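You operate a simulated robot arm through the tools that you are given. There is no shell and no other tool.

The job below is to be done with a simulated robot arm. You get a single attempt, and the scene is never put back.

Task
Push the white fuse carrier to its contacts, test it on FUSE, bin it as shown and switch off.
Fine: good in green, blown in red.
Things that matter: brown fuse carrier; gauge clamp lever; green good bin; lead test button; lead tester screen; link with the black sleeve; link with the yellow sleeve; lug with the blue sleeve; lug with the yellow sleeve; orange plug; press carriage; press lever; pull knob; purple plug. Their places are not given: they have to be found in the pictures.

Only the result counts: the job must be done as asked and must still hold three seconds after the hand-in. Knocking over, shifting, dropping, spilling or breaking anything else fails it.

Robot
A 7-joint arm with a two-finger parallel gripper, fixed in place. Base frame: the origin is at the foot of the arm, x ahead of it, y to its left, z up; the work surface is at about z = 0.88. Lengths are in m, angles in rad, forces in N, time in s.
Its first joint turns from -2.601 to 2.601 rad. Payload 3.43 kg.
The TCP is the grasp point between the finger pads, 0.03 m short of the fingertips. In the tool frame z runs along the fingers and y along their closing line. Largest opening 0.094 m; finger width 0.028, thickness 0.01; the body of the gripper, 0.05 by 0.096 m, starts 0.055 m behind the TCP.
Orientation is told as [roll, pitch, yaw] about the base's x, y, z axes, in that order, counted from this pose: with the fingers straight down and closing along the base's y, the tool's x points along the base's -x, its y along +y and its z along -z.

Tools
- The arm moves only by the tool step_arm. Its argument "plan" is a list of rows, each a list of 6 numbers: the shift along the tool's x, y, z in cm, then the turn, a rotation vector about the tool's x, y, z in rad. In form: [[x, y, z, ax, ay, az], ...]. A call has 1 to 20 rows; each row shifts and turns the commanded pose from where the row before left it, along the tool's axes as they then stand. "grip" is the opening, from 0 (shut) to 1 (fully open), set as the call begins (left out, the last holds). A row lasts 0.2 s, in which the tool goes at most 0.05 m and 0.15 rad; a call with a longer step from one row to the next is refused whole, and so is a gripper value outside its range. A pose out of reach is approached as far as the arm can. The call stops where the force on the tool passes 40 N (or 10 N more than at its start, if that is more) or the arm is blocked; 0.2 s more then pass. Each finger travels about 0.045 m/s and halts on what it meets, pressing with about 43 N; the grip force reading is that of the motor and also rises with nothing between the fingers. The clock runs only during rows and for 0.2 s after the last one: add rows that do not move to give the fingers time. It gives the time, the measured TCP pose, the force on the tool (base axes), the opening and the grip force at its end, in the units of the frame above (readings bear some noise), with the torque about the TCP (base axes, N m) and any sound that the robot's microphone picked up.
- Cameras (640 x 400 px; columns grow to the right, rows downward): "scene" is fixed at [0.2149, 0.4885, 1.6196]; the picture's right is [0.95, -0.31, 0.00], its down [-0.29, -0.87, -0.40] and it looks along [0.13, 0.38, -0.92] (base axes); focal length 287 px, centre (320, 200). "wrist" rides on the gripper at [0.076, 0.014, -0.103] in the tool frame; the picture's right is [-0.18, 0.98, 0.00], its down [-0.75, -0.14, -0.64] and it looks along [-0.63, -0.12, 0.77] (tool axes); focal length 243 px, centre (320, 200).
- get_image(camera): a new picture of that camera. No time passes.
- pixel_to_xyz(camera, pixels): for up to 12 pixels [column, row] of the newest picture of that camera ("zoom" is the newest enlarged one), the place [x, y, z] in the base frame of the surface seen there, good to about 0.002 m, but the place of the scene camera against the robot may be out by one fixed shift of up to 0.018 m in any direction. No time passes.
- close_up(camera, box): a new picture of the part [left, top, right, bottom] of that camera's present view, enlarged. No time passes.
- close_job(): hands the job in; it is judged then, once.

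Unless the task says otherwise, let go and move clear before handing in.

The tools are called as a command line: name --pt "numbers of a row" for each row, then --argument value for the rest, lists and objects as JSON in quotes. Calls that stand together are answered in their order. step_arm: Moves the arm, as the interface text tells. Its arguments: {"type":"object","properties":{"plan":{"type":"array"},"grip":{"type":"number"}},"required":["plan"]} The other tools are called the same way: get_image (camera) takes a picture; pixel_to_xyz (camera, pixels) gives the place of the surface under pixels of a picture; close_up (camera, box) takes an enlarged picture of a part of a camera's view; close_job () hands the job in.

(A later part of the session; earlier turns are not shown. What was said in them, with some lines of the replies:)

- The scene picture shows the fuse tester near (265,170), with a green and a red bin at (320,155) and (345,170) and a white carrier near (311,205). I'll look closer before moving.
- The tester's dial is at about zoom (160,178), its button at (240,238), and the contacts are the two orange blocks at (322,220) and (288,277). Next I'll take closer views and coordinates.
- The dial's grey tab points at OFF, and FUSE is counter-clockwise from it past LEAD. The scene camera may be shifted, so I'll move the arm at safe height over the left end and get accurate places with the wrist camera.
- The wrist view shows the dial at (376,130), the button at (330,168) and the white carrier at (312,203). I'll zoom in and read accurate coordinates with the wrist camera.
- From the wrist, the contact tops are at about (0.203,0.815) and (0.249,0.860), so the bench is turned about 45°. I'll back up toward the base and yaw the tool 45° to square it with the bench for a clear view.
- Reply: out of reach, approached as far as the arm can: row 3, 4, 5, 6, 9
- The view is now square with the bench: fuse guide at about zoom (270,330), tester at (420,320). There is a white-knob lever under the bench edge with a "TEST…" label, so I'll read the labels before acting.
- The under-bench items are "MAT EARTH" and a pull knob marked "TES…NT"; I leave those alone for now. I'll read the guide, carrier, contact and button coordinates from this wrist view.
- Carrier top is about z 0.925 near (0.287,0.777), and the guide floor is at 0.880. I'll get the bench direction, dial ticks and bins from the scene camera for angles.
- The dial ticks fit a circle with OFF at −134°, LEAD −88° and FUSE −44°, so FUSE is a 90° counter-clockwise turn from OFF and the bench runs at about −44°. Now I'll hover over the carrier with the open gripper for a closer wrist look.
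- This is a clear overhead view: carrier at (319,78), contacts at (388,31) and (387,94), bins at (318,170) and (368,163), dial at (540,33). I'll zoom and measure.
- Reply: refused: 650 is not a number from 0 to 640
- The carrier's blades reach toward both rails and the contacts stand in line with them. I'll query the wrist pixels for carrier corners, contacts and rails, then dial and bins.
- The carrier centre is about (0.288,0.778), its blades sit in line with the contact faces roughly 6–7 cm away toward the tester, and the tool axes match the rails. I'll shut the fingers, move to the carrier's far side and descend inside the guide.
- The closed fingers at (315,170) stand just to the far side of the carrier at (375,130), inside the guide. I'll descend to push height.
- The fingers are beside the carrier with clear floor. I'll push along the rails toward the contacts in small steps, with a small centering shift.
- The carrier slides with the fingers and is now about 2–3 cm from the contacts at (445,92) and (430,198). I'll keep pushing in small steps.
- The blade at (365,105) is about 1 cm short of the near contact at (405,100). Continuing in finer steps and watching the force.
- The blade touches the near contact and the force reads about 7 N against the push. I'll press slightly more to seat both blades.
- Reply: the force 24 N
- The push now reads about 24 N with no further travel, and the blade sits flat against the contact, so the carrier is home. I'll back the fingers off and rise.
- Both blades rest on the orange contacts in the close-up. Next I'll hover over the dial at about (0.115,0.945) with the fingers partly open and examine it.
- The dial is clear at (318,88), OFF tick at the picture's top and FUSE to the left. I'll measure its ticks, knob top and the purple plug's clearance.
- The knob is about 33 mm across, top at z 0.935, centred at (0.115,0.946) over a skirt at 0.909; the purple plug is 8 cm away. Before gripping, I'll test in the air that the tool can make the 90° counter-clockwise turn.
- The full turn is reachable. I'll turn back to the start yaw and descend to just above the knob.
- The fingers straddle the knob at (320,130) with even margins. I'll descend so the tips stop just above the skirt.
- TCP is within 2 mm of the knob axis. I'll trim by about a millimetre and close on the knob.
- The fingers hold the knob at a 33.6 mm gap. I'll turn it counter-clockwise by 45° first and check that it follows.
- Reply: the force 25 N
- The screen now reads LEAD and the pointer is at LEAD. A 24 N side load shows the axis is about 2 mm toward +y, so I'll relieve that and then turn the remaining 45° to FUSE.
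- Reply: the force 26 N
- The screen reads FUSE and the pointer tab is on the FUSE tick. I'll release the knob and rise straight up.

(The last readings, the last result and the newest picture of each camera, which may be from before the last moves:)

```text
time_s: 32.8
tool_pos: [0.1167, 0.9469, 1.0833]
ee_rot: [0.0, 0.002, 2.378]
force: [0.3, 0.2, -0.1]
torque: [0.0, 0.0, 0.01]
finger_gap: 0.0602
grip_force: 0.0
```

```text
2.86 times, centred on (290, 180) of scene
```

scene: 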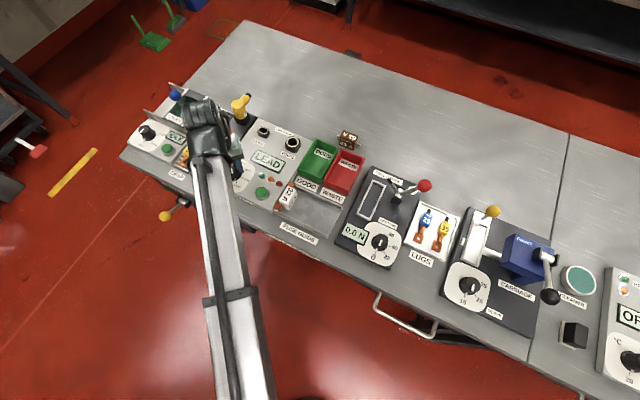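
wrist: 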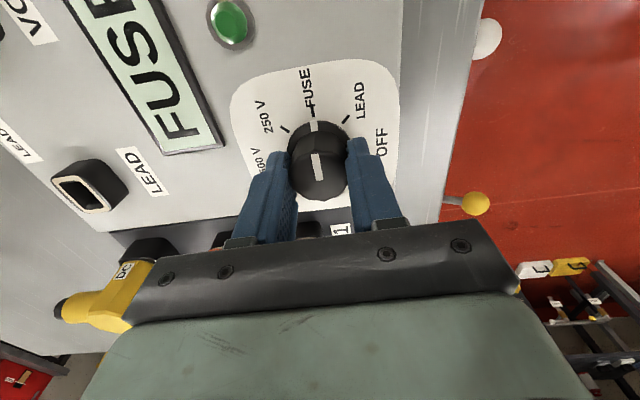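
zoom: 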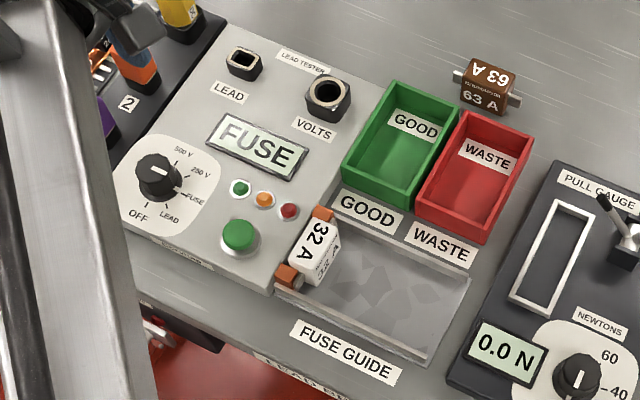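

The dial stays on FUSE after release. I'll turn the tool back square, shut the fingers and hover over the test button at about (0.171,0.860).

step_arm --pt "0 0 0 0 0 0.143" --pt "0 0 0 0 0 0.143" --pt "0 0 0 0 0 0.143" --pt "0 0 0 0 0 0.143" --pt "0 0 0 0 0 0.143" --pt "0 0 0 0 0 0.143" --pt "0 0 0 0 0 0.143" --pt "0 0 0 0 0 0.143" --pt "0 0 0 0 0 0.143" --pt "0 0 0 0 0 0.143" --pt "0 0 0 0 0 0.143" --pt "0.8 -3.33 0 0 0 0" --pt "0.8 -3.33 0 0 0 0" --pt "0.8 -3.33 0 0 0 0" --pt "0 0 0 0 0 0" --grip 0

get_image --camera "wrist"

close_up --camera "wrist" --box '[240, 30, 440, 155]'

```text
time_s: 36.0
tool_pos: [0.1714, 0.8618, 1.0858]
ee_rot: [0.0, 0.001, 0.804]
force: [-0.1, 0.5, 0.1]
torque: [0.07, -0.01, 0.02]
finger_gap: 0.0
grip_force: 33.3
```

```text
taken
```

wrist: 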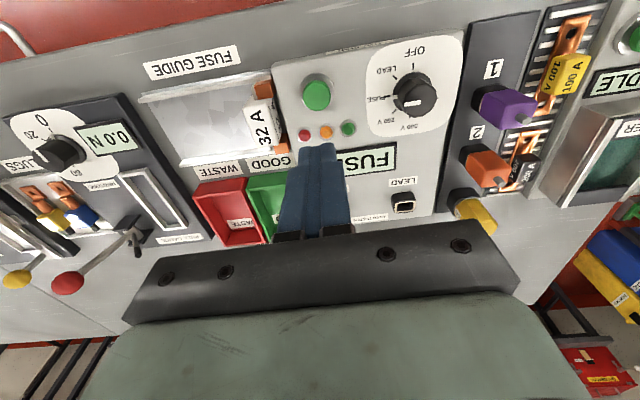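

```text
3.20 times, centred on (340, 92) of wrist
```

zoom: 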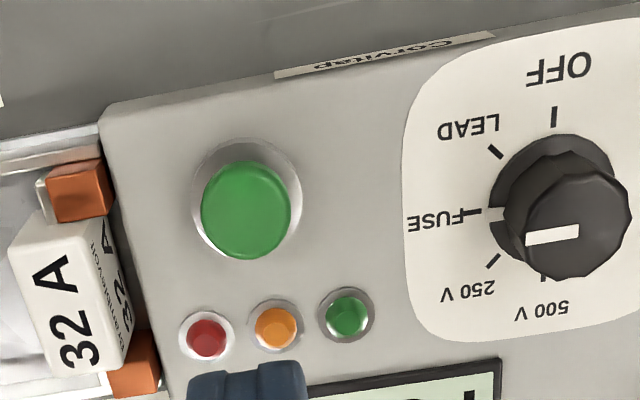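

The button top is at about (316.6,94.5) in the wrist view; measuring it precisely before pressing.

pixel_to_xyz --camera "wrist" --pixels '[[316.6, 94.5], [316.6, 88], [316.6, 102], [306, 95], [327, 93], [300, 135], [322, 135]]'

```text
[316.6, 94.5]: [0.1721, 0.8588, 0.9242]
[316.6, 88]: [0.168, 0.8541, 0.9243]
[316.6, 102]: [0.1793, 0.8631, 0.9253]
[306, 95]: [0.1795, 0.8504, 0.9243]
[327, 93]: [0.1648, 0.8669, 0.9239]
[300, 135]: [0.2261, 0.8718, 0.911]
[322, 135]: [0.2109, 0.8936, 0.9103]
```

Button centre is (0.1724,0.8587), top at z 0.924. I'll align and descend until the tips are just above it.

step_arm --pt "0.15 -0.29 0 0 0 0" --pt "0 0 4 0 0 0" --pt "0 0 4 0 0 0" --pt "0 0 3 0 0 0" --pt "0 0 1.2 0 0 0" --pt "0 0 0 0 0 0" --grip 0

get_image --camera "wrist"

```text
time_s: 37.4
tool_pos: [0.1738, 0.8583, 0.9626]
ee_rot: [0.0, 0.0, 0.803]
force: [0.0, -0.2, 1.5]
torque: [0.02, 0.01, 0.01]
finger_gap: 0.0001
grip_force: 32.8
```

```text
taken
```

wrist: 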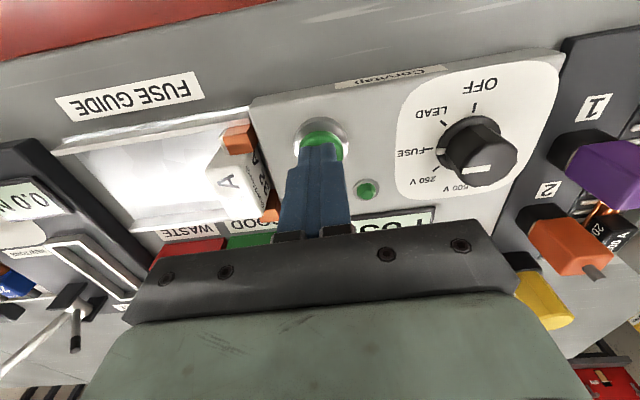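

The tips are centred over the green button at (325,145). I'll press down in small steps and watch the force and sound.

step_arm --pt "0 0 0.5 0 0 0" --pt "0 0 0.2 0 0 0" --pt "0 0 0.2 0 0 0" --pt "0 0 0.2 0 0 0" --pt "0 0 0.2 0 0 0" --pt "0 0 0 0 0 0" --grip 0

close_up --camera "scene" --box '[210, 110, 370, 250]'

```text
time_s: 38.8
tool_pos: [0.172, 0.8579, 0.9496]
ee_rot: [0.0, 0.002, 0.806]
force: [1.3, 1.9, 2.6]
torque: [0.04, -0.05, -0.03]
finger_gap: 0.0
grip_force: 32.5
heard: click
```

```text
2.86 times, centred on (290, 180) of scene
```

zoom: 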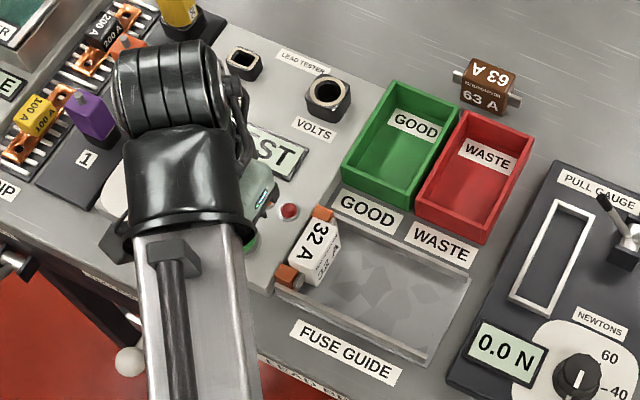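

A click was heard and the screen shows "…EST", so a test is running. I'll lift off and look at the screen and lamps.

step_arm --pt "0 0 -2 0 0 0" --pt "0 0 -4 0 0 0" --pt "0 0 -4 0 0 0" --grip 0

get_image --camera "wrist"

close_up --camera "scene" --box '[210, 110, 370, 250]'

```text
time_s: 39.6
tool_pos: [0.1729, 0.8562, 1.0501]
ee_rot: [0.0, -0.001, 0.805]
force: [0.4, 0.7, 0.6]
torque: [-0.03, -0.02, 0.0]
finger_gap: 0.0
grip_force: 33.3
```

```text
taken
```

wrist: 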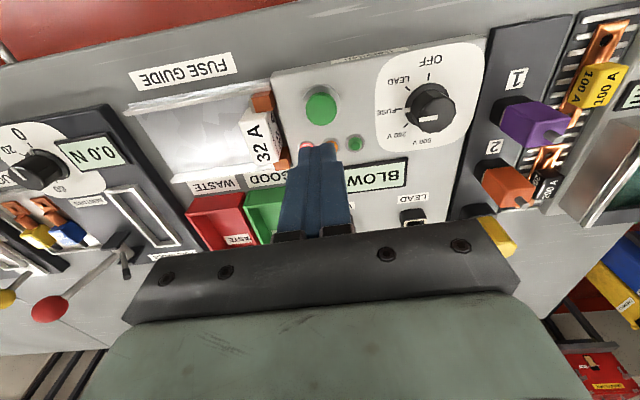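

```text
2.86 times, centred on (290, 180) of scene
```

zoom: 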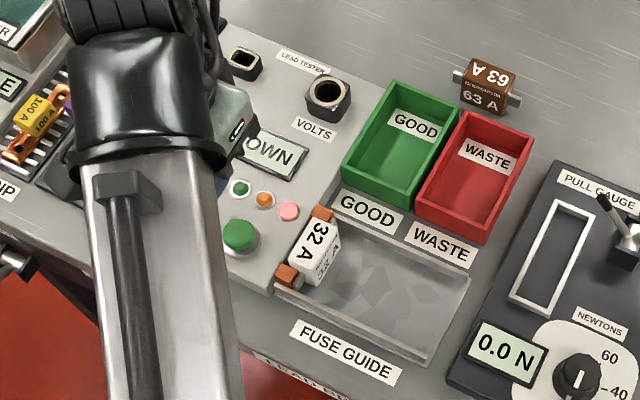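

The screen reads BLOWN and the red lamp is lit, so the carrier goes in the red WASTE bin. I'll move over the carrier with fingers partly open and measure the grip clearances.

step_arm --pt "-1.18 -3.61 0 0 0 0" --pt "-1.18 -3.61 0 0 0 0" --pt "0 0 0 0 0 0" --pt "0 0 0 0 0 0" --pt "0 0 0 0 0 0" --grip 0.55

get_image --camera "wrist"

close_up --camera "wrist" --box '[240, 30, 440, 155]'

close_up --camera "scene" --box '[210, 110, 370, 250]'

```text
time_s: 40.8
tool_pos: [0.2412, 0.8248, 1.048]
ee_rot: [-0.001, 0.0, 0.806]
force: [-0.1, 0.2, -0.6]
torque: [0.03, 0.01, 0.02]
finger_gap: 0.0519
grip_force: 0.1
```

```text
taken
```

wrist: 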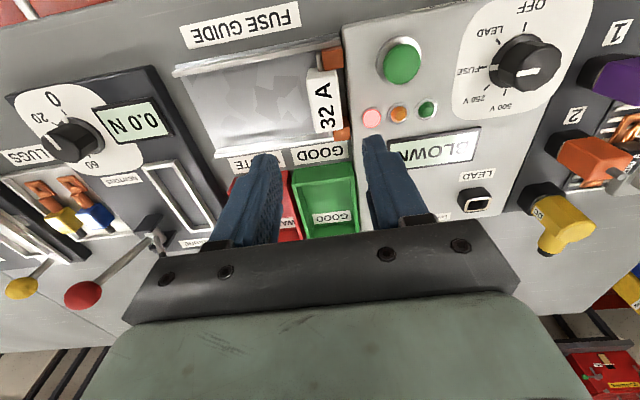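

```text
3.20 times, centred on (340, 92) of wrist
```

zoom: 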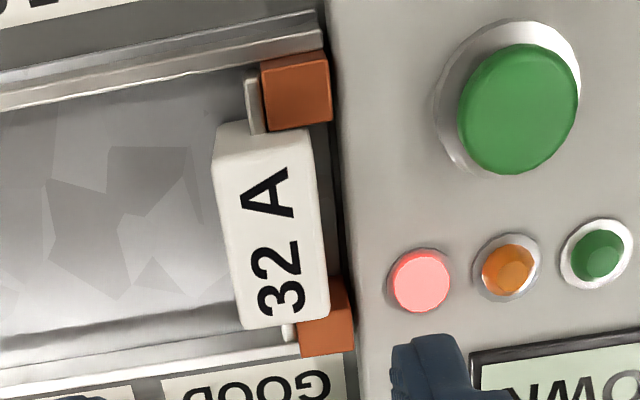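

```text
2.86 times, centred on (290, 180) of scene
```

zoom: 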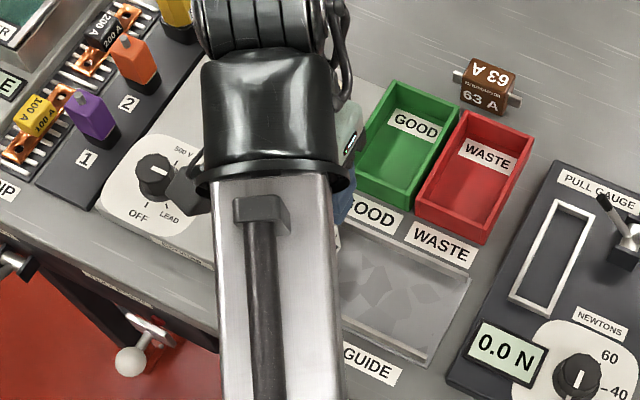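

BLOWN and the red lamp are confirmed at (370,117). The gap behind the carrier is narrow, so I'll grip its upper part with the tips just above the tester panel; measuring first.

pixel_to_xyz --camera "zoom" --pixels '[[320, 200], [360, 240], [345, 120], [370, 200], [400, 180], [420, 282], [392, 282]]'

pixel_to_xyz --camera "wrist" --pixels '[[308.8, 78], [335.5, 73], [341, 126], [317.5, 131], [324.4, 100.75], [322, 90], [312, 100], [338, 100], [350, 92], [352, 105], [362, 118], [349, 80]]'

```text
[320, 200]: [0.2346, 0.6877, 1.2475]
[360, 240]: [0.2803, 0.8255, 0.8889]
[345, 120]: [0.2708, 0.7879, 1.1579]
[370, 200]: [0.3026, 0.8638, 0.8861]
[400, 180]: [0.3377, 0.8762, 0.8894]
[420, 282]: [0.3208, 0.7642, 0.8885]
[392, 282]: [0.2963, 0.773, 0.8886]
```

```text
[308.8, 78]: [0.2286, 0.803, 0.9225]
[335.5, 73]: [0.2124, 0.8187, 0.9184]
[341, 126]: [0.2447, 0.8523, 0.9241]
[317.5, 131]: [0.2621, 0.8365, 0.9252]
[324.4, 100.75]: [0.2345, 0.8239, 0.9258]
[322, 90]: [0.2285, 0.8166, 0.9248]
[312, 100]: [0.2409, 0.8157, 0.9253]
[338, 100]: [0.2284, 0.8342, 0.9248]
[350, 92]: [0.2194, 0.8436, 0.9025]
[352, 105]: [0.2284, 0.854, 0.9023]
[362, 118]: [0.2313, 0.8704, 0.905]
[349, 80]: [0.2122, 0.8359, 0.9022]
```

The carrier top centre is (0.237,0.828), about 23 mm thick, and the panel beside it is at z 0.9025. I'll align over it with a 40 mm opening and lower to just above the carrier.

step_arm --pt "0.05 0.5 0 0 0 0" --pt "0 0 3 0 0 0" --pt "0 0 3 0 0 0" --pt "0 0 2.2 0 0 0" --pt "0 0 0 0 0 0" --grip 0.426

get_image --camera "wrist"

close_up --camera "wrist" --box '[240, 90, 400, 250]'

```text
time_s: 42.0
tool_pos: [0.2358, 0.8294, 0.966]
ee_rot: [-0.001, 0.0, 0.805]
force: [-0.7, 0.3, -0.2]
torque: [0.01, -0.01, 0.0]
finger_gap: 0.0402
grip_force: 0.0
```

```text
taken
```

wrist: 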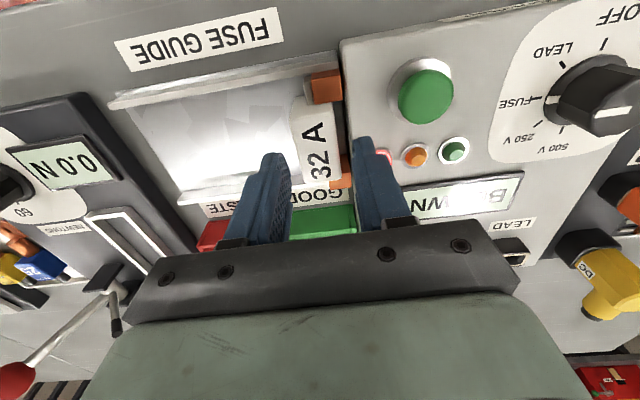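

```text
2.50 times, centred on (320, 170) of wrist
```

zoom: 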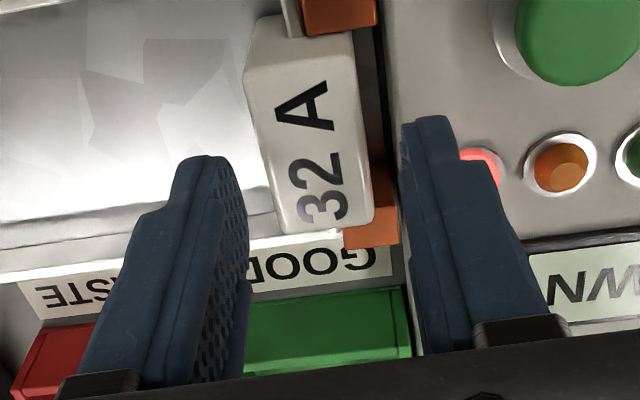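

The fingers straddle the carrier, which sits about 2 mm left of centre in the view. I'll trim that and lower so the tips stop at about z 0.9075.

step_arm --pt "0 -0.2 0 0 0 0" --pt "0 0 1.2 0 0 0" --pt "0 0 1.0 0 0 0" --pt "0 0 0.6 0 0 0" --pt "0 0 0 0 0 0" --grip 0.426

close_up --camera "wrist" --box '[240, 90, 400, 250]'

```text
time_s: 43.2
tool_pos: [0.2378, 0.8258, 0.9379]
ee_rot: [-0.001, 0.001, 0.805]
force: [0.4, 0.2, 0.6]
torque: [0.01, -0.01, -0.01]
finger_gap: 0.0399
grip_force: 0.0
```

```text
2.50 times, centred on (320, 170) of wrist
```

zoom: 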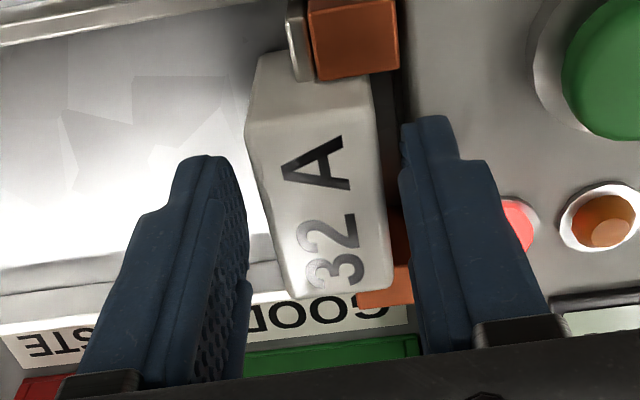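

The carrier sits between the pads with clear margins and no contact force. Closing the grip now.

step_arm --pt "0 0 0 0 0 0" --pt "0 0 0 0 0 0" --pt "0 0 0 0 0 0" --pt "0 0 0 0 0 0" --grip 0.1

close_up --camera "wrist" --box '[240, 90, 400, 250]'

```text
time_s: 44.2
tool_pos: [0.2376, 0.8266, 0.9371]
ee_rot: [0.001, 0.0, 0.805]
force: [-0.6, -0.2, -0.3]
torque: [0.0, 0.02, 0.02]
finger_gap: 0.027
grip_force: 43.0
```

```text
2.50 times, centred on (320, 170) of wrist
```

zoom: 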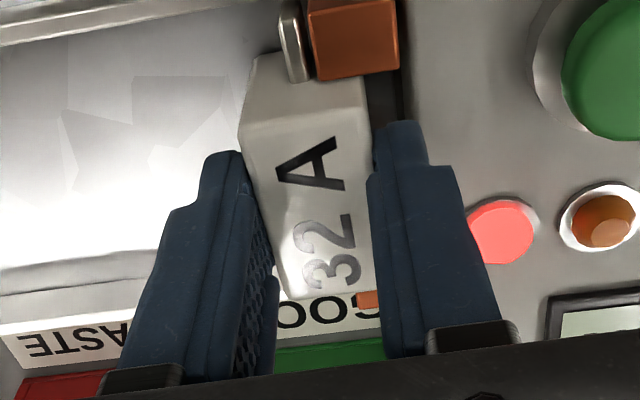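

The carrier is gripped (gap 27 mm, 43 N). I'll lift it straight up slowly and check, and also locate the pull-gauge lever near the red bin.

step_arm --pt "0 0 -0.5 0 0 0" --pt "0 0 -1 0 0 0" --pt "0 0 -2 0 0 0" --pt "0 0 -3 0 0 0" --pt "0 0 -3 0 0 0" --pt "0 0 0 0 0 0" --grip 0.1

get_image --camera "wrist"

get_image --camera "scene"

pixel_to_xyz --camera "scene" --pixels '[[424, 186], [410, 189], [397, 184], [348, 138], [336, 187], [363, 156]]'

```text
time_s: 45.6
tool_pos: [0.2362, 0.8267, 1.0338]
ee_rot: [0.001, 0.0, 0.805]
force: [0.1, 0.2, -0.5]
torque: [-0.01, 0.0, 0.01]
finger_gap: 0.0269
grip_force: 42.9
```

```text
taken
```

wrist: 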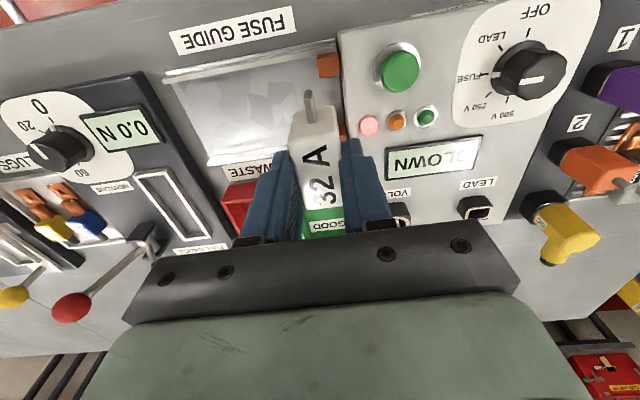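

```text
taken
```

scene: 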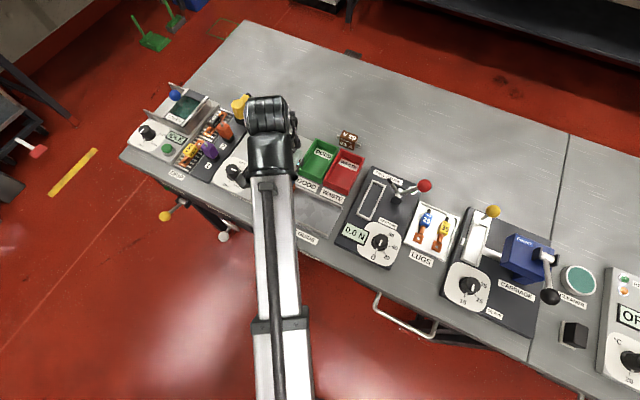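

```text
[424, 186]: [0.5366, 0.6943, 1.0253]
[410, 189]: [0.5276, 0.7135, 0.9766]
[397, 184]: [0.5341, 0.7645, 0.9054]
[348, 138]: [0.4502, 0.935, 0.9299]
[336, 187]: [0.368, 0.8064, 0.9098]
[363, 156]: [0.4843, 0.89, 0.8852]
```

The carrier is held and off the bench; the gauge lever is well clear of the route. I'll carry it over the red bin, whose centre I estimate at (0.412,0.859).

step_arm --pt "-3.0 -2.1 0 0 0 0" --pt "-3.0 -2.1 0 0 0 0" --pt "-3.0 -2.1 0 0 0 0" --pt "-3.0 -2.1 0 0 0 0" --pt "-2.4 -2.0 0 0 0 0" --pt "0 0 0 0 0 0" --grip 0.1

get_image --camera "wrist"

close_up --camera "wrist" --box '[230, 50, 430, 240]'

close_up --camera "scene" --box '[250, 100, 410, 240]'

```text
time_s: 47.0
tool_pos: [0.4138, 0.8566, 1.0359]
ee_rot: [-0.001, 0.0, 0.804]
force: [0.5, -0.1, -1.7]
torque: [0.03, 0.0, 0.0]
finger_gap: 0.0274
grip_force: 42.4
```

```text
taken
```

wrist: 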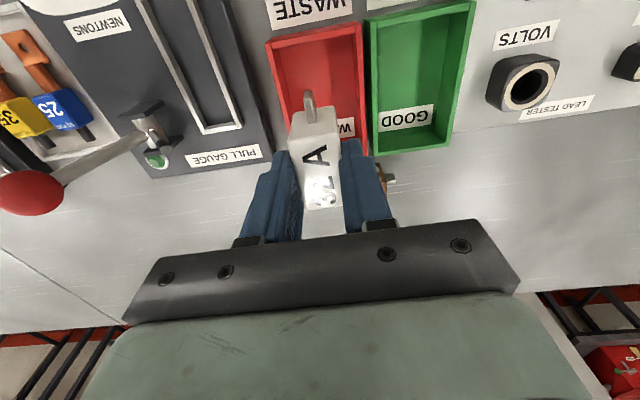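

```text
2.11 times, centred on (330, 145) of wrist
```

zoom: 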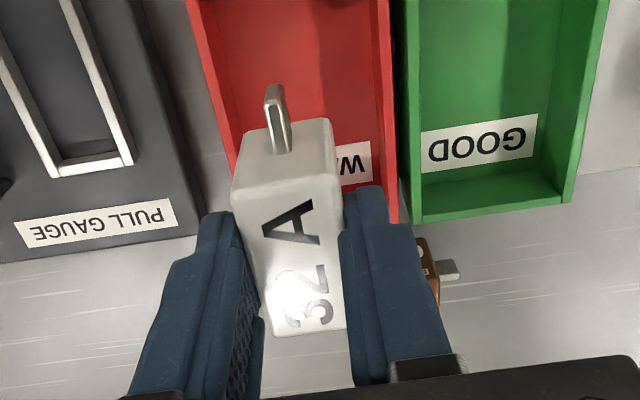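

```text
2.86 times, centred on (330, 170) of scene
```

zoom: 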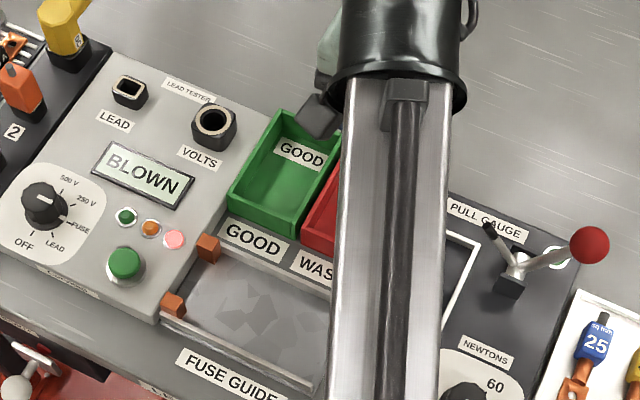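

The carrier hangs over the red bin; I'll measure the bin's rim in this view to centre the drop exactly.

pixel_to_xyz --camera "wrist" --pixels '[[269, 44], [360, 24], [273, 70], [279, 95], [364, 70], [366, 100], [370, 150], [320, 70], [290, 80], [345, 80], [315, 33], [278, 110]]'

close_up --camera "wrist" --box '[250, 10, 390, 170]'

```text
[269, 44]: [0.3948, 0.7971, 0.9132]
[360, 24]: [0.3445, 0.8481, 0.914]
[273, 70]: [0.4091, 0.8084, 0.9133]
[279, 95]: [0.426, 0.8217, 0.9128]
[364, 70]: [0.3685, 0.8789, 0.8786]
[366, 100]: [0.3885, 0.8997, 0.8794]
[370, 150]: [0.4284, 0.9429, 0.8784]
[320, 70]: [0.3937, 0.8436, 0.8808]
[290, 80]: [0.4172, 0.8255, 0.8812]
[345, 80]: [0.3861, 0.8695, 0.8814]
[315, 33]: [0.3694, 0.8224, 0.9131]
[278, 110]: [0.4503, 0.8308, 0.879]
```

```text
2.50 times, centred on (320, 90) of wrist
```

zoom: 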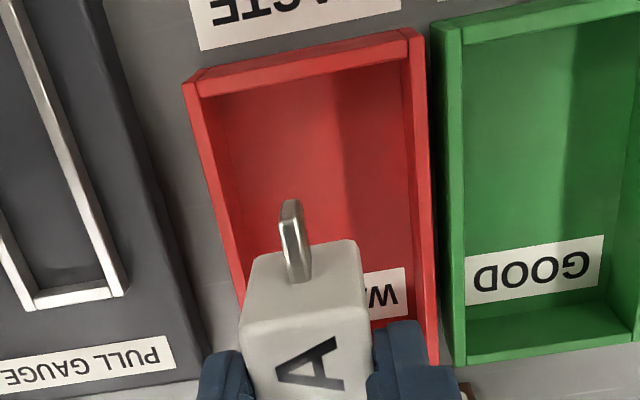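

The bin's rim corners put its centre at about (0.411,0.861), so I need a shift of about 3 mm. I'll trim and lower partway, then check the clearance.

step_arm --pt "-0.1 0.3 0 0 0 0" --pt "0 0 2.5 0 0 0" --pt "0 0 2.5 0 0 0" --pt "0 0 1.0 0 0 0" --pt "0 0 0 0 0 0" --grip 0.1

get_image --camera "wrist"

close_up --camera "wrist" --box '[240, 50, 400, 240]'

```text
time_s: 48.2
tool_pos: [0.4118, 0.8603, 0.9721]
ee_rot: [0.001, 0.0, 0.805]
force: [0.4, 0.5, -1.2]
torque: [0.02, -0.01, 0.01]
finger_gap: 0.0274
grip_force: 43.4
```

```text
taken
```

wrist: 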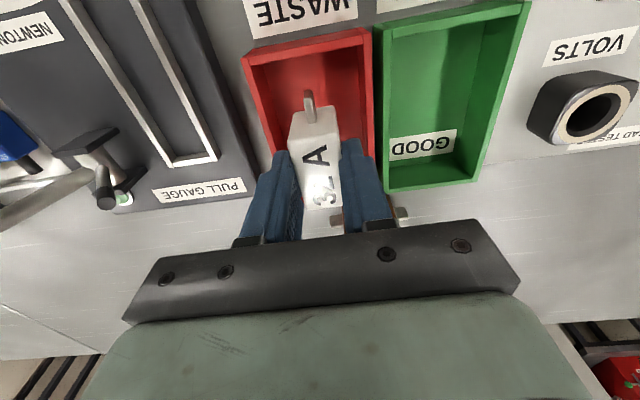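

```text
2.11 times, centred on (320, 145) of wrist
```

zoom: 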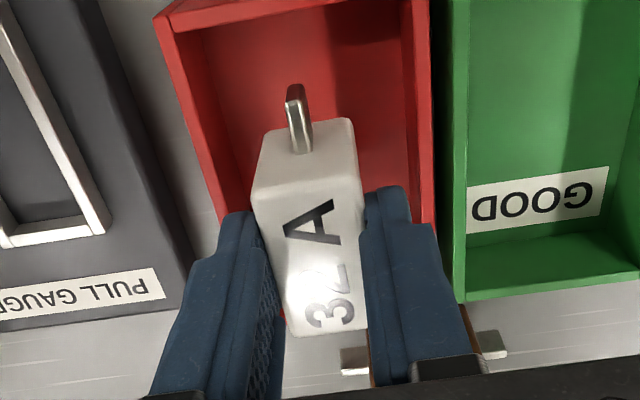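

The carrier is centred over the red bin, with the walls visible evenly on both sides. I'll lower it to just above the bin floor.

step_arm --pt "0 0 1.2 0 0 0" --pt "0 0 1.0 0 0 0" --pt "0 0 0.6 0 0 0" --pt "0 0 0.3 0 0 0" --pt "0 0 0 0 0 0" --grip 0.1

get_image --camera "wrist"

close_up --camera "wrist" --box '[240, 50, 400, 240]'

```text
time_s: 49.4
tool_pos: [0.4123, 0.8609, 0.9432]
ee_rot: [-0.001, 0.002, 0.804]
force: [-0.6, 0.2, -1.7]
torque: [0.02, 0.03, -0.01]
finger_gap: 0.0274
grip_force: 42.8
```

```text
taken
```

wrist: 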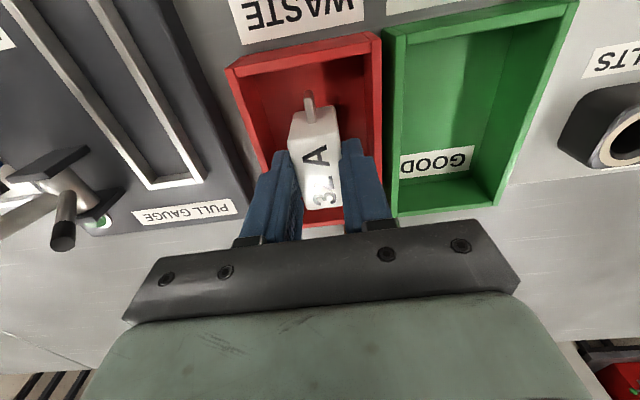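

```text
2.11 times, centred on (320, 145) of wrist
```

zoom: 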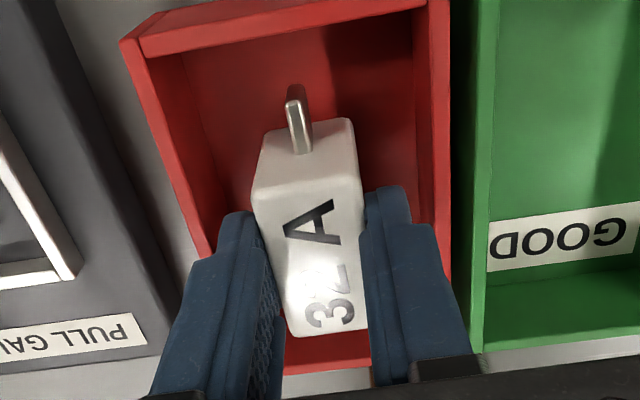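

The tips are level with the rim with about 5 mm left and 7 mm right. I'll shift 1 mm right, lower 4 mm more, and open only slightly.

step_arm --pt "0 0.1 0.2 0 0 0" --pt "0 0 0.15 0 0 0" --pt "0 0 0 0 0 0" --grip 0.1

step_arm --pt "0 0 0 0 0 0" --pt "0 0 0 0 0 0" --pt "0 0 0 0 0 0" --grip 0.36

close_up --camera "wrist" --box '[240, 50, 400, 240]'

```text
time_s: 50.2
tool_pos: [0.4104, 0.8626, 0.9385]
ee_rot: [0.0, 0.002, 0.805]
force: [0.6, -0.7, -1.6]
torque: [-0.01, -0.02, 0.0]
finger_gap: 0.0272
grip_force: 43.2
```

```text
time_s: 51.0
tool_pos: [0.4111, 0.8618, 0.9387]
ee_rot: [0.0, -0.001, 0.805]
force: [-0.1, -0.4, 0.0]
torque: [0.01, 0.0, -0.03]
finger_gap: 0.0337
grip_force: 0.0
```

```text
2.11 times, centred on (320, 145) of wrist
```

zoom: 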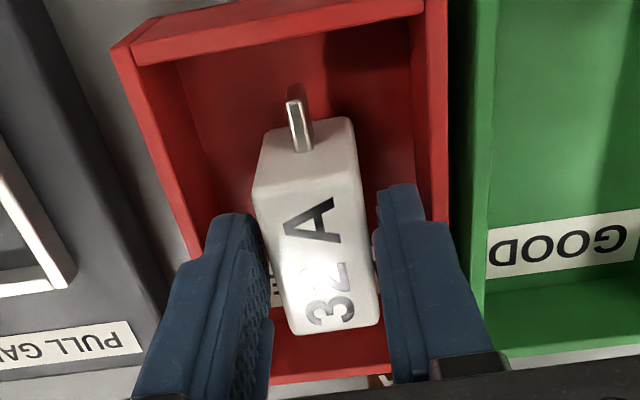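

The weight has left the tool (force −1.6 to 0) and the pads are clear of the carrier on both sides. I'll rise straight up.

step_arm --pt "0 0 -0.5 0 0 0" --pt "0 0 -1.5 0 0 0" --pt "0 0 -3 0 0 0" --pt "0 0 -3.5 0 0 0" --pt "0 0 -3.5 0 0 0" --pt "0 0 -3 0 0 0" --pt "0 0 0 0 0 0" --grip 0.36

get_image --camera "wrist"

get_image --camera "scene"

```text
time_s: 52.6
tool_pos: [0.4105, 0.8632, 1.0909]
ee_rot: [0.001, 0.0, 0.805]
force: [0.5, 0.4, 0.2]
torque: [0.02, -0.02, 0.02]
finger_gap: 0.0337
grip_force: 0.0
```

```text
taken
```

wrist: 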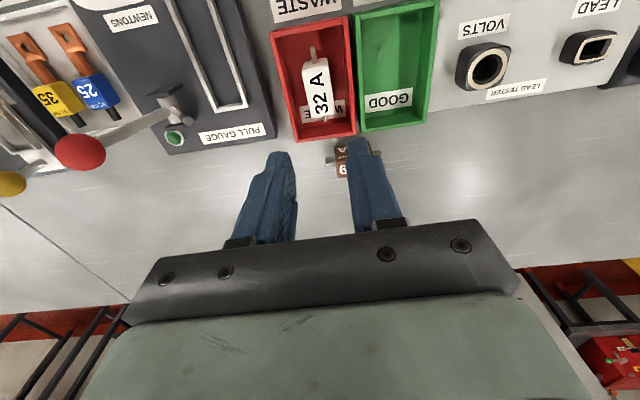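

```text
taken
```

scene: 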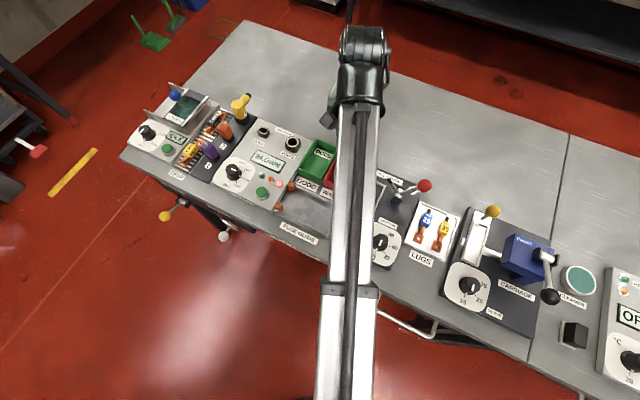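

The white carrier lies in the red WASTE bin at (315,82). Now I'll go back over the dial and turn the tool so that it can rotate the knob clockwise from FUSE to OFF.

step_arm --pt "2.066 3.876 0 0 0 0" --pt "2.066 3.876 0 0 0 0" --pt "2.066 3.876 0 0 0 0" --pt "2.066 3.876 0 0 0 0" --pt "2.066 3.876 0 0 0 0" --pt "2.066 3.876 0 0 0 0" --pt "2.066 3.876 0 0 0 0" --pt "0 0 0 0 0 -0.1428" --pt "0 0 0 0 0 -0.1428" --pt "0 0 0 0 0 -0.1428" --pt "0 0 0 0 0 -0.1428" --pt "0 0 0 0 0 -0.1428" --pt "0 0 0 0 0 -0.1428" --pt "0 0 0 0 0 -0.1428" --pt "0 0 0 0 0 -0.1428" --pt "0 0 0 0 0 -0.1428" --pt "0 0 0 0 0 -0.1428" --pt "0 0 0 0 0 -0.1428" --pt "0 0 0 0 0 0" --grip 0.64

get_image --camera "wrist"

close_up --camera "scene" --box '[210, 110, 370, 250]'

```text
time_s: 56.6
tool_pos: [0.1135, 0.9457, 1.0899]
ee_rot: [0.001, -0.001, 2.377]
force: [0.6, 0.6, 0.1]
torque: [0.0, -0.03, -0.02]
finger_gap: 0.0604
grip_force: 0.1
```

```text
taken
```

wrist: 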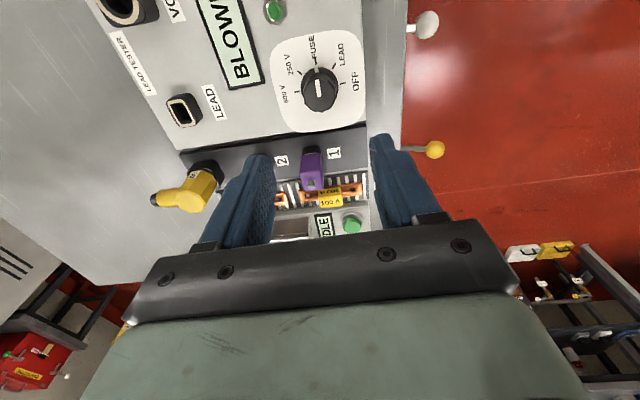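

```text
2.86 times, centred on (290, 180) of scene
```

zoom: 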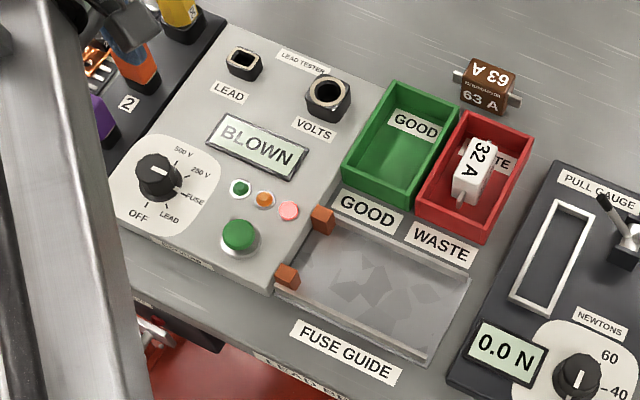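

The carrier is upright in the WASTE bin, and the dial is below the tool at (320,90) pointing to FUSE. I'll measure the knob centre from here.

close_up --camera "wrist" --box '[290, 50, 350, 120]'

pixel_to_xyz --camera "wrist" --pixels '[[320, 92], [308, 92], [332, 92], [320, 82], [320, 103]]'

```text
5.71 times, centred on (320, 85) of wrist
```

zoom: 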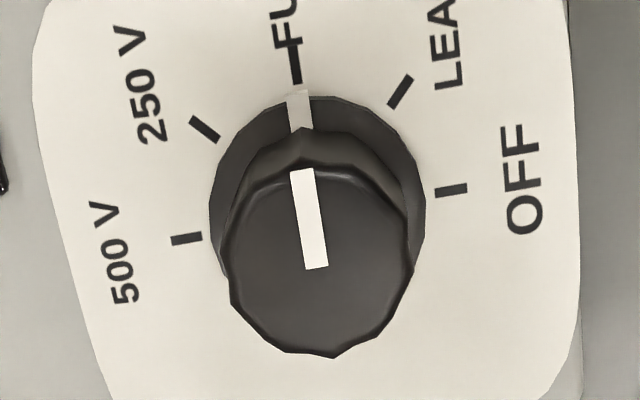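

```text
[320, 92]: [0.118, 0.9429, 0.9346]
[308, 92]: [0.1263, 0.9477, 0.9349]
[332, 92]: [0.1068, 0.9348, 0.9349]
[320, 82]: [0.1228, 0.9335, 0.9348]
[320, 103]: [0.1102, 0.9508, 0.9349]
```

The knob centre is about (0.115,0.946), aligned with the tool. I'll descend to just above the knob.

step_arm --pt "0 0 3 0 0 0" --pt "0 0 3 0 0 0" --pt "0 0 3 0 0 0" --pt "0 0 1.5 0 0 0" --pt "0 0 0 0 0 0" --grip 0.64

get_image --camera "wrist"

```text
time_s: 57.8
tool_pos: [0.1134, 0.9464, 0.9856]
ee_rot: [0.001, 0.001, 2.375]
force: [0.0, 0.1, -0.1]
torque: [0.01, 0.02, -0.05]
finger_gap: 0.0602
grip_force: 0.1
```

```text
taken
```

wrist: 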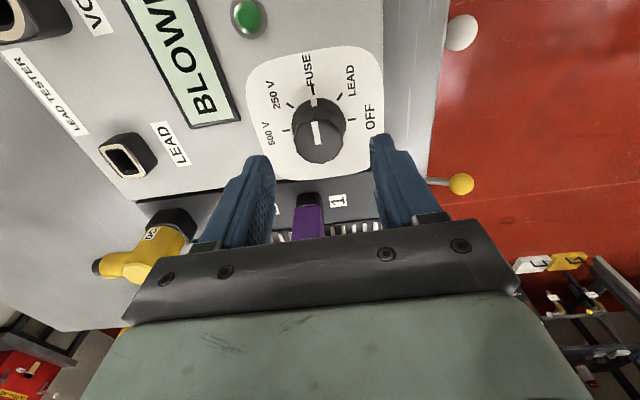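

The fingers are either side of the knob at (318,130). A 1 mm trim and a 4.2 cm descent, then close on the knob.

step_arm --pt "0.1 0 1.5 0 0 0" --pt "0 0 1.5 0 0 0" --pt "0 0 1.2 0 0 0" --pt "0 0 0 0 0 0" --grip 0.64

step_arm --pt "0 0 0 0 0 0" --pt "0 0 0 0 0 0" --pt "0 0 0 0 0 0" --pt "0 0 0 0 0 0" --grip 0.2

get_image --camera "wrist"

```text
time_s: 58.8
tool_pos: [0.1151, 0.9461, 0.9428]
ee_rot: [0.0, 0.001, 2.377]
force: [0.3, -0.1, -0.3]
torque: [0.02, -0.01, -0.02]
finger_gap: 0.0601
grip_force: 0.0
```

```text
time_s: 59.8
tool_pos: [0.1138, 0.9457, 0.9409]
ee_rot: [-0.001, 0.0, 2.376]
force: [7.9, 9.7, 0.1]
torque: [-0.14, 0.22, 0.01]
finger_gap: 0.0339
grip_force: 45.1
```

```text
taken
```

wrist: 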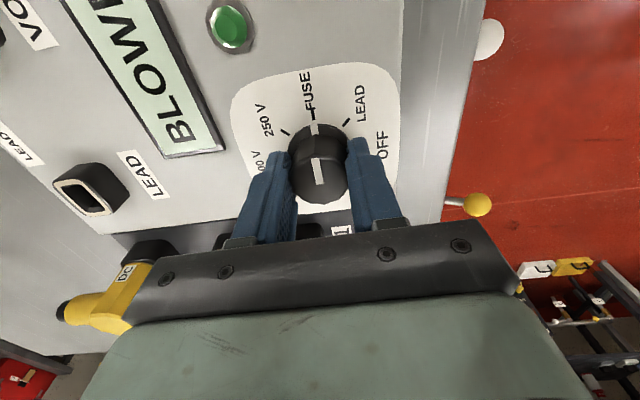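

The knob is held with a 12 N side load along the closing line. I'll relieve it by 1 mm and turn clockwise 45°, then check.

step_arm --pt "0 -0.1 0 0 0 0" --pt "0 0 0 0 0 0.131" --pt "0 0 0 0 0 0.131" --pt "0 0 0 0 0 0.131" --pt "0 0 0 0 0 0.131" --pt "0 0 0 0 0 0.131" --pt "0 0 0 0 0 0.131" --pt "0 0 0 0 0 0" --grip 0.2

get_image --camera "wrist"

```text
time_s: 61.6
tool_pos: [0.1146, 0.9443, 0.9407]
ee_rot: [0.001, 0.001, 1.586]
force: [-4.8, -1.1, -2.6]
torque: [0.85, -0.52, -0.04]
finger_gap: 0.0339
grip_force: 44.8
```

```text
taken
```

wrist: 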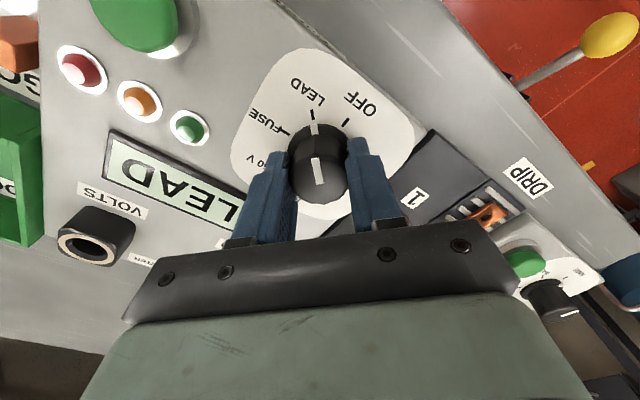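

The screen reads LEAD and the pointer is on LEAD with little side load. I'll turn the remaining 45° to OFF.

step_arm --pt "0 0 0 0 0 0.131" --pt "0 0 0 0 0 0.131" --pt "0 0 0 0 0 0.131" --pt "0 0 0 0 0 0.131" --pt "0 0 0 0 0 0.131" --pt "0 0 0 0 0 0.126" --pt "0 0 0 0 0 0" --grip 0.2

get_image --camera "wrist"

close_up --camera "wrist" --box '[240, 70, 400, 230]'

```text
time_s: 63.2
tool_pos: [0.1144, 0.9453, 0.9415]
ee_rot: [-0.001, 0.001, 0.807]
force: [-15.3, -1.6, -8.3]
torque: [0.14, -0.7, -0.03]
finger_gap: 0.0338
grip_force: 44.5
```

```text
taken
```

wrist: 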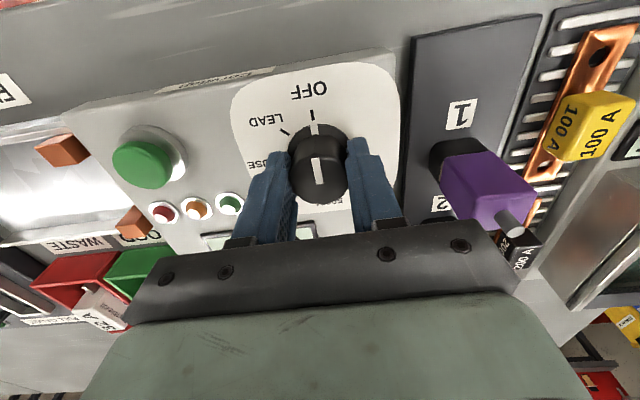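

```text
2.50 times, centred on (320, 150) of wrist
```

zoom: 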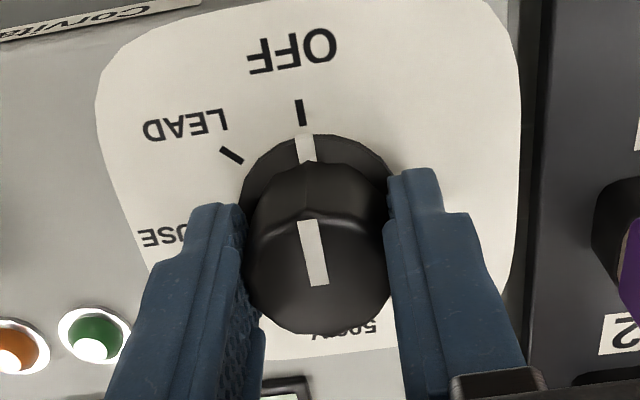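

The pointer tab lines up with OFF and the lamps are out. I'll release the knob and rise clear.

step_arm --pt "0 0 0 0 0 0" --pt "0 0 0 0 0 0" --pt "0 0 0 0 0 0" --pt "0 0 -2 0 0 0" --pt "0 0 -4 0 0 0" --pt "0 0 -4 0 0 0" --pt "0 0 -4 0 0 0" --pt "0 0 0 0 0 0" --grip 0.64

get_image --camera "wrist"

close_up --camera "wrist" --box '[180, 30, 400, 200]'

close_up --camera "scene" --box '[210, 110, 370, 250]'

```text
time_s: 65.0
tool_pos: [0.1148, 0.9461, 1.0818]
ee_rot: [-0.001, 0.0, 0.809]
force: [-0.1, 0.1, 0.7]
torque: [-0.01, -0.01, -0.01]
finger_gap: 0.06
grip_force: 0.1
```

```text
taken
```

wrist: 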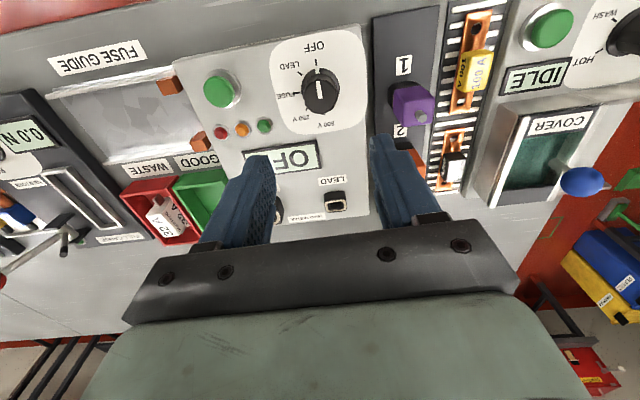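

```text
2.35 times, centred on (290, 115) of wrist
```

zoom: 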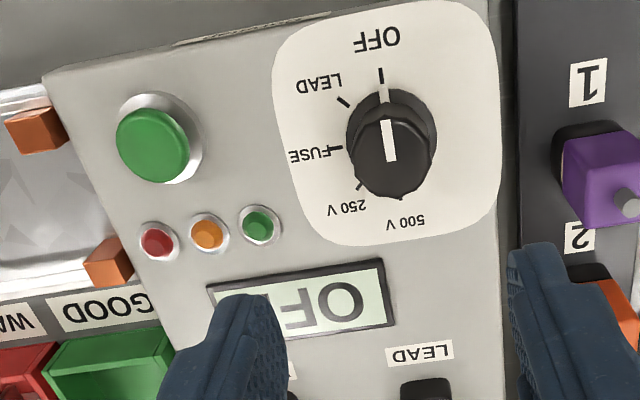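

```text
2.86 times, centred on (290, 180) of scene
```

zoom: 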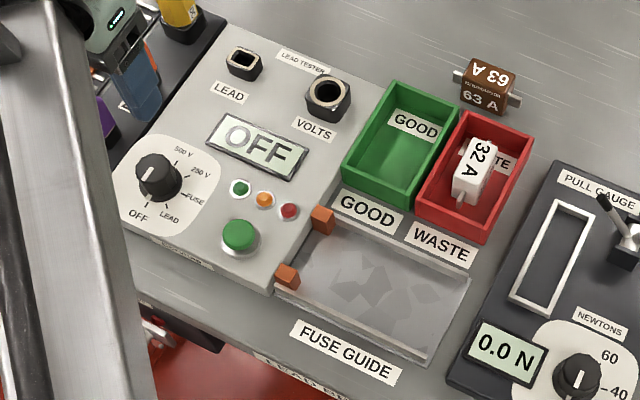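

The screen reads OFF with the pointer on OFF and the lamps out. The white carrier sits in the red WASTE bin, everything else is where it was, and the gripper is open and 12 cm clear, so I'm handing the job in.

close_job

```text
The job is handed in.
```

The job is done and handed in. The white 32 A fuse tested as blown, so it went in the red WASTE bin.

- **Seating:** I pushed the carrier along its guide until both blades sat on the orange contacts, with about 24 N of resistance at the end.
- **Test:** With the dial on FUSE, I pressed the test button. The screen showed BLOWN and the red lamp lit.
- **Binning:** The carrier is standing upright in the WASTE bin.
- **Switch-off:** The dial is back on OFF, the screen reads OFF and the lamps are out.

Nothing else looked moved in the last pictures. The gripper was open and clear when I handed in. The hand-in gave no verdict, so I can't say how it was judged.
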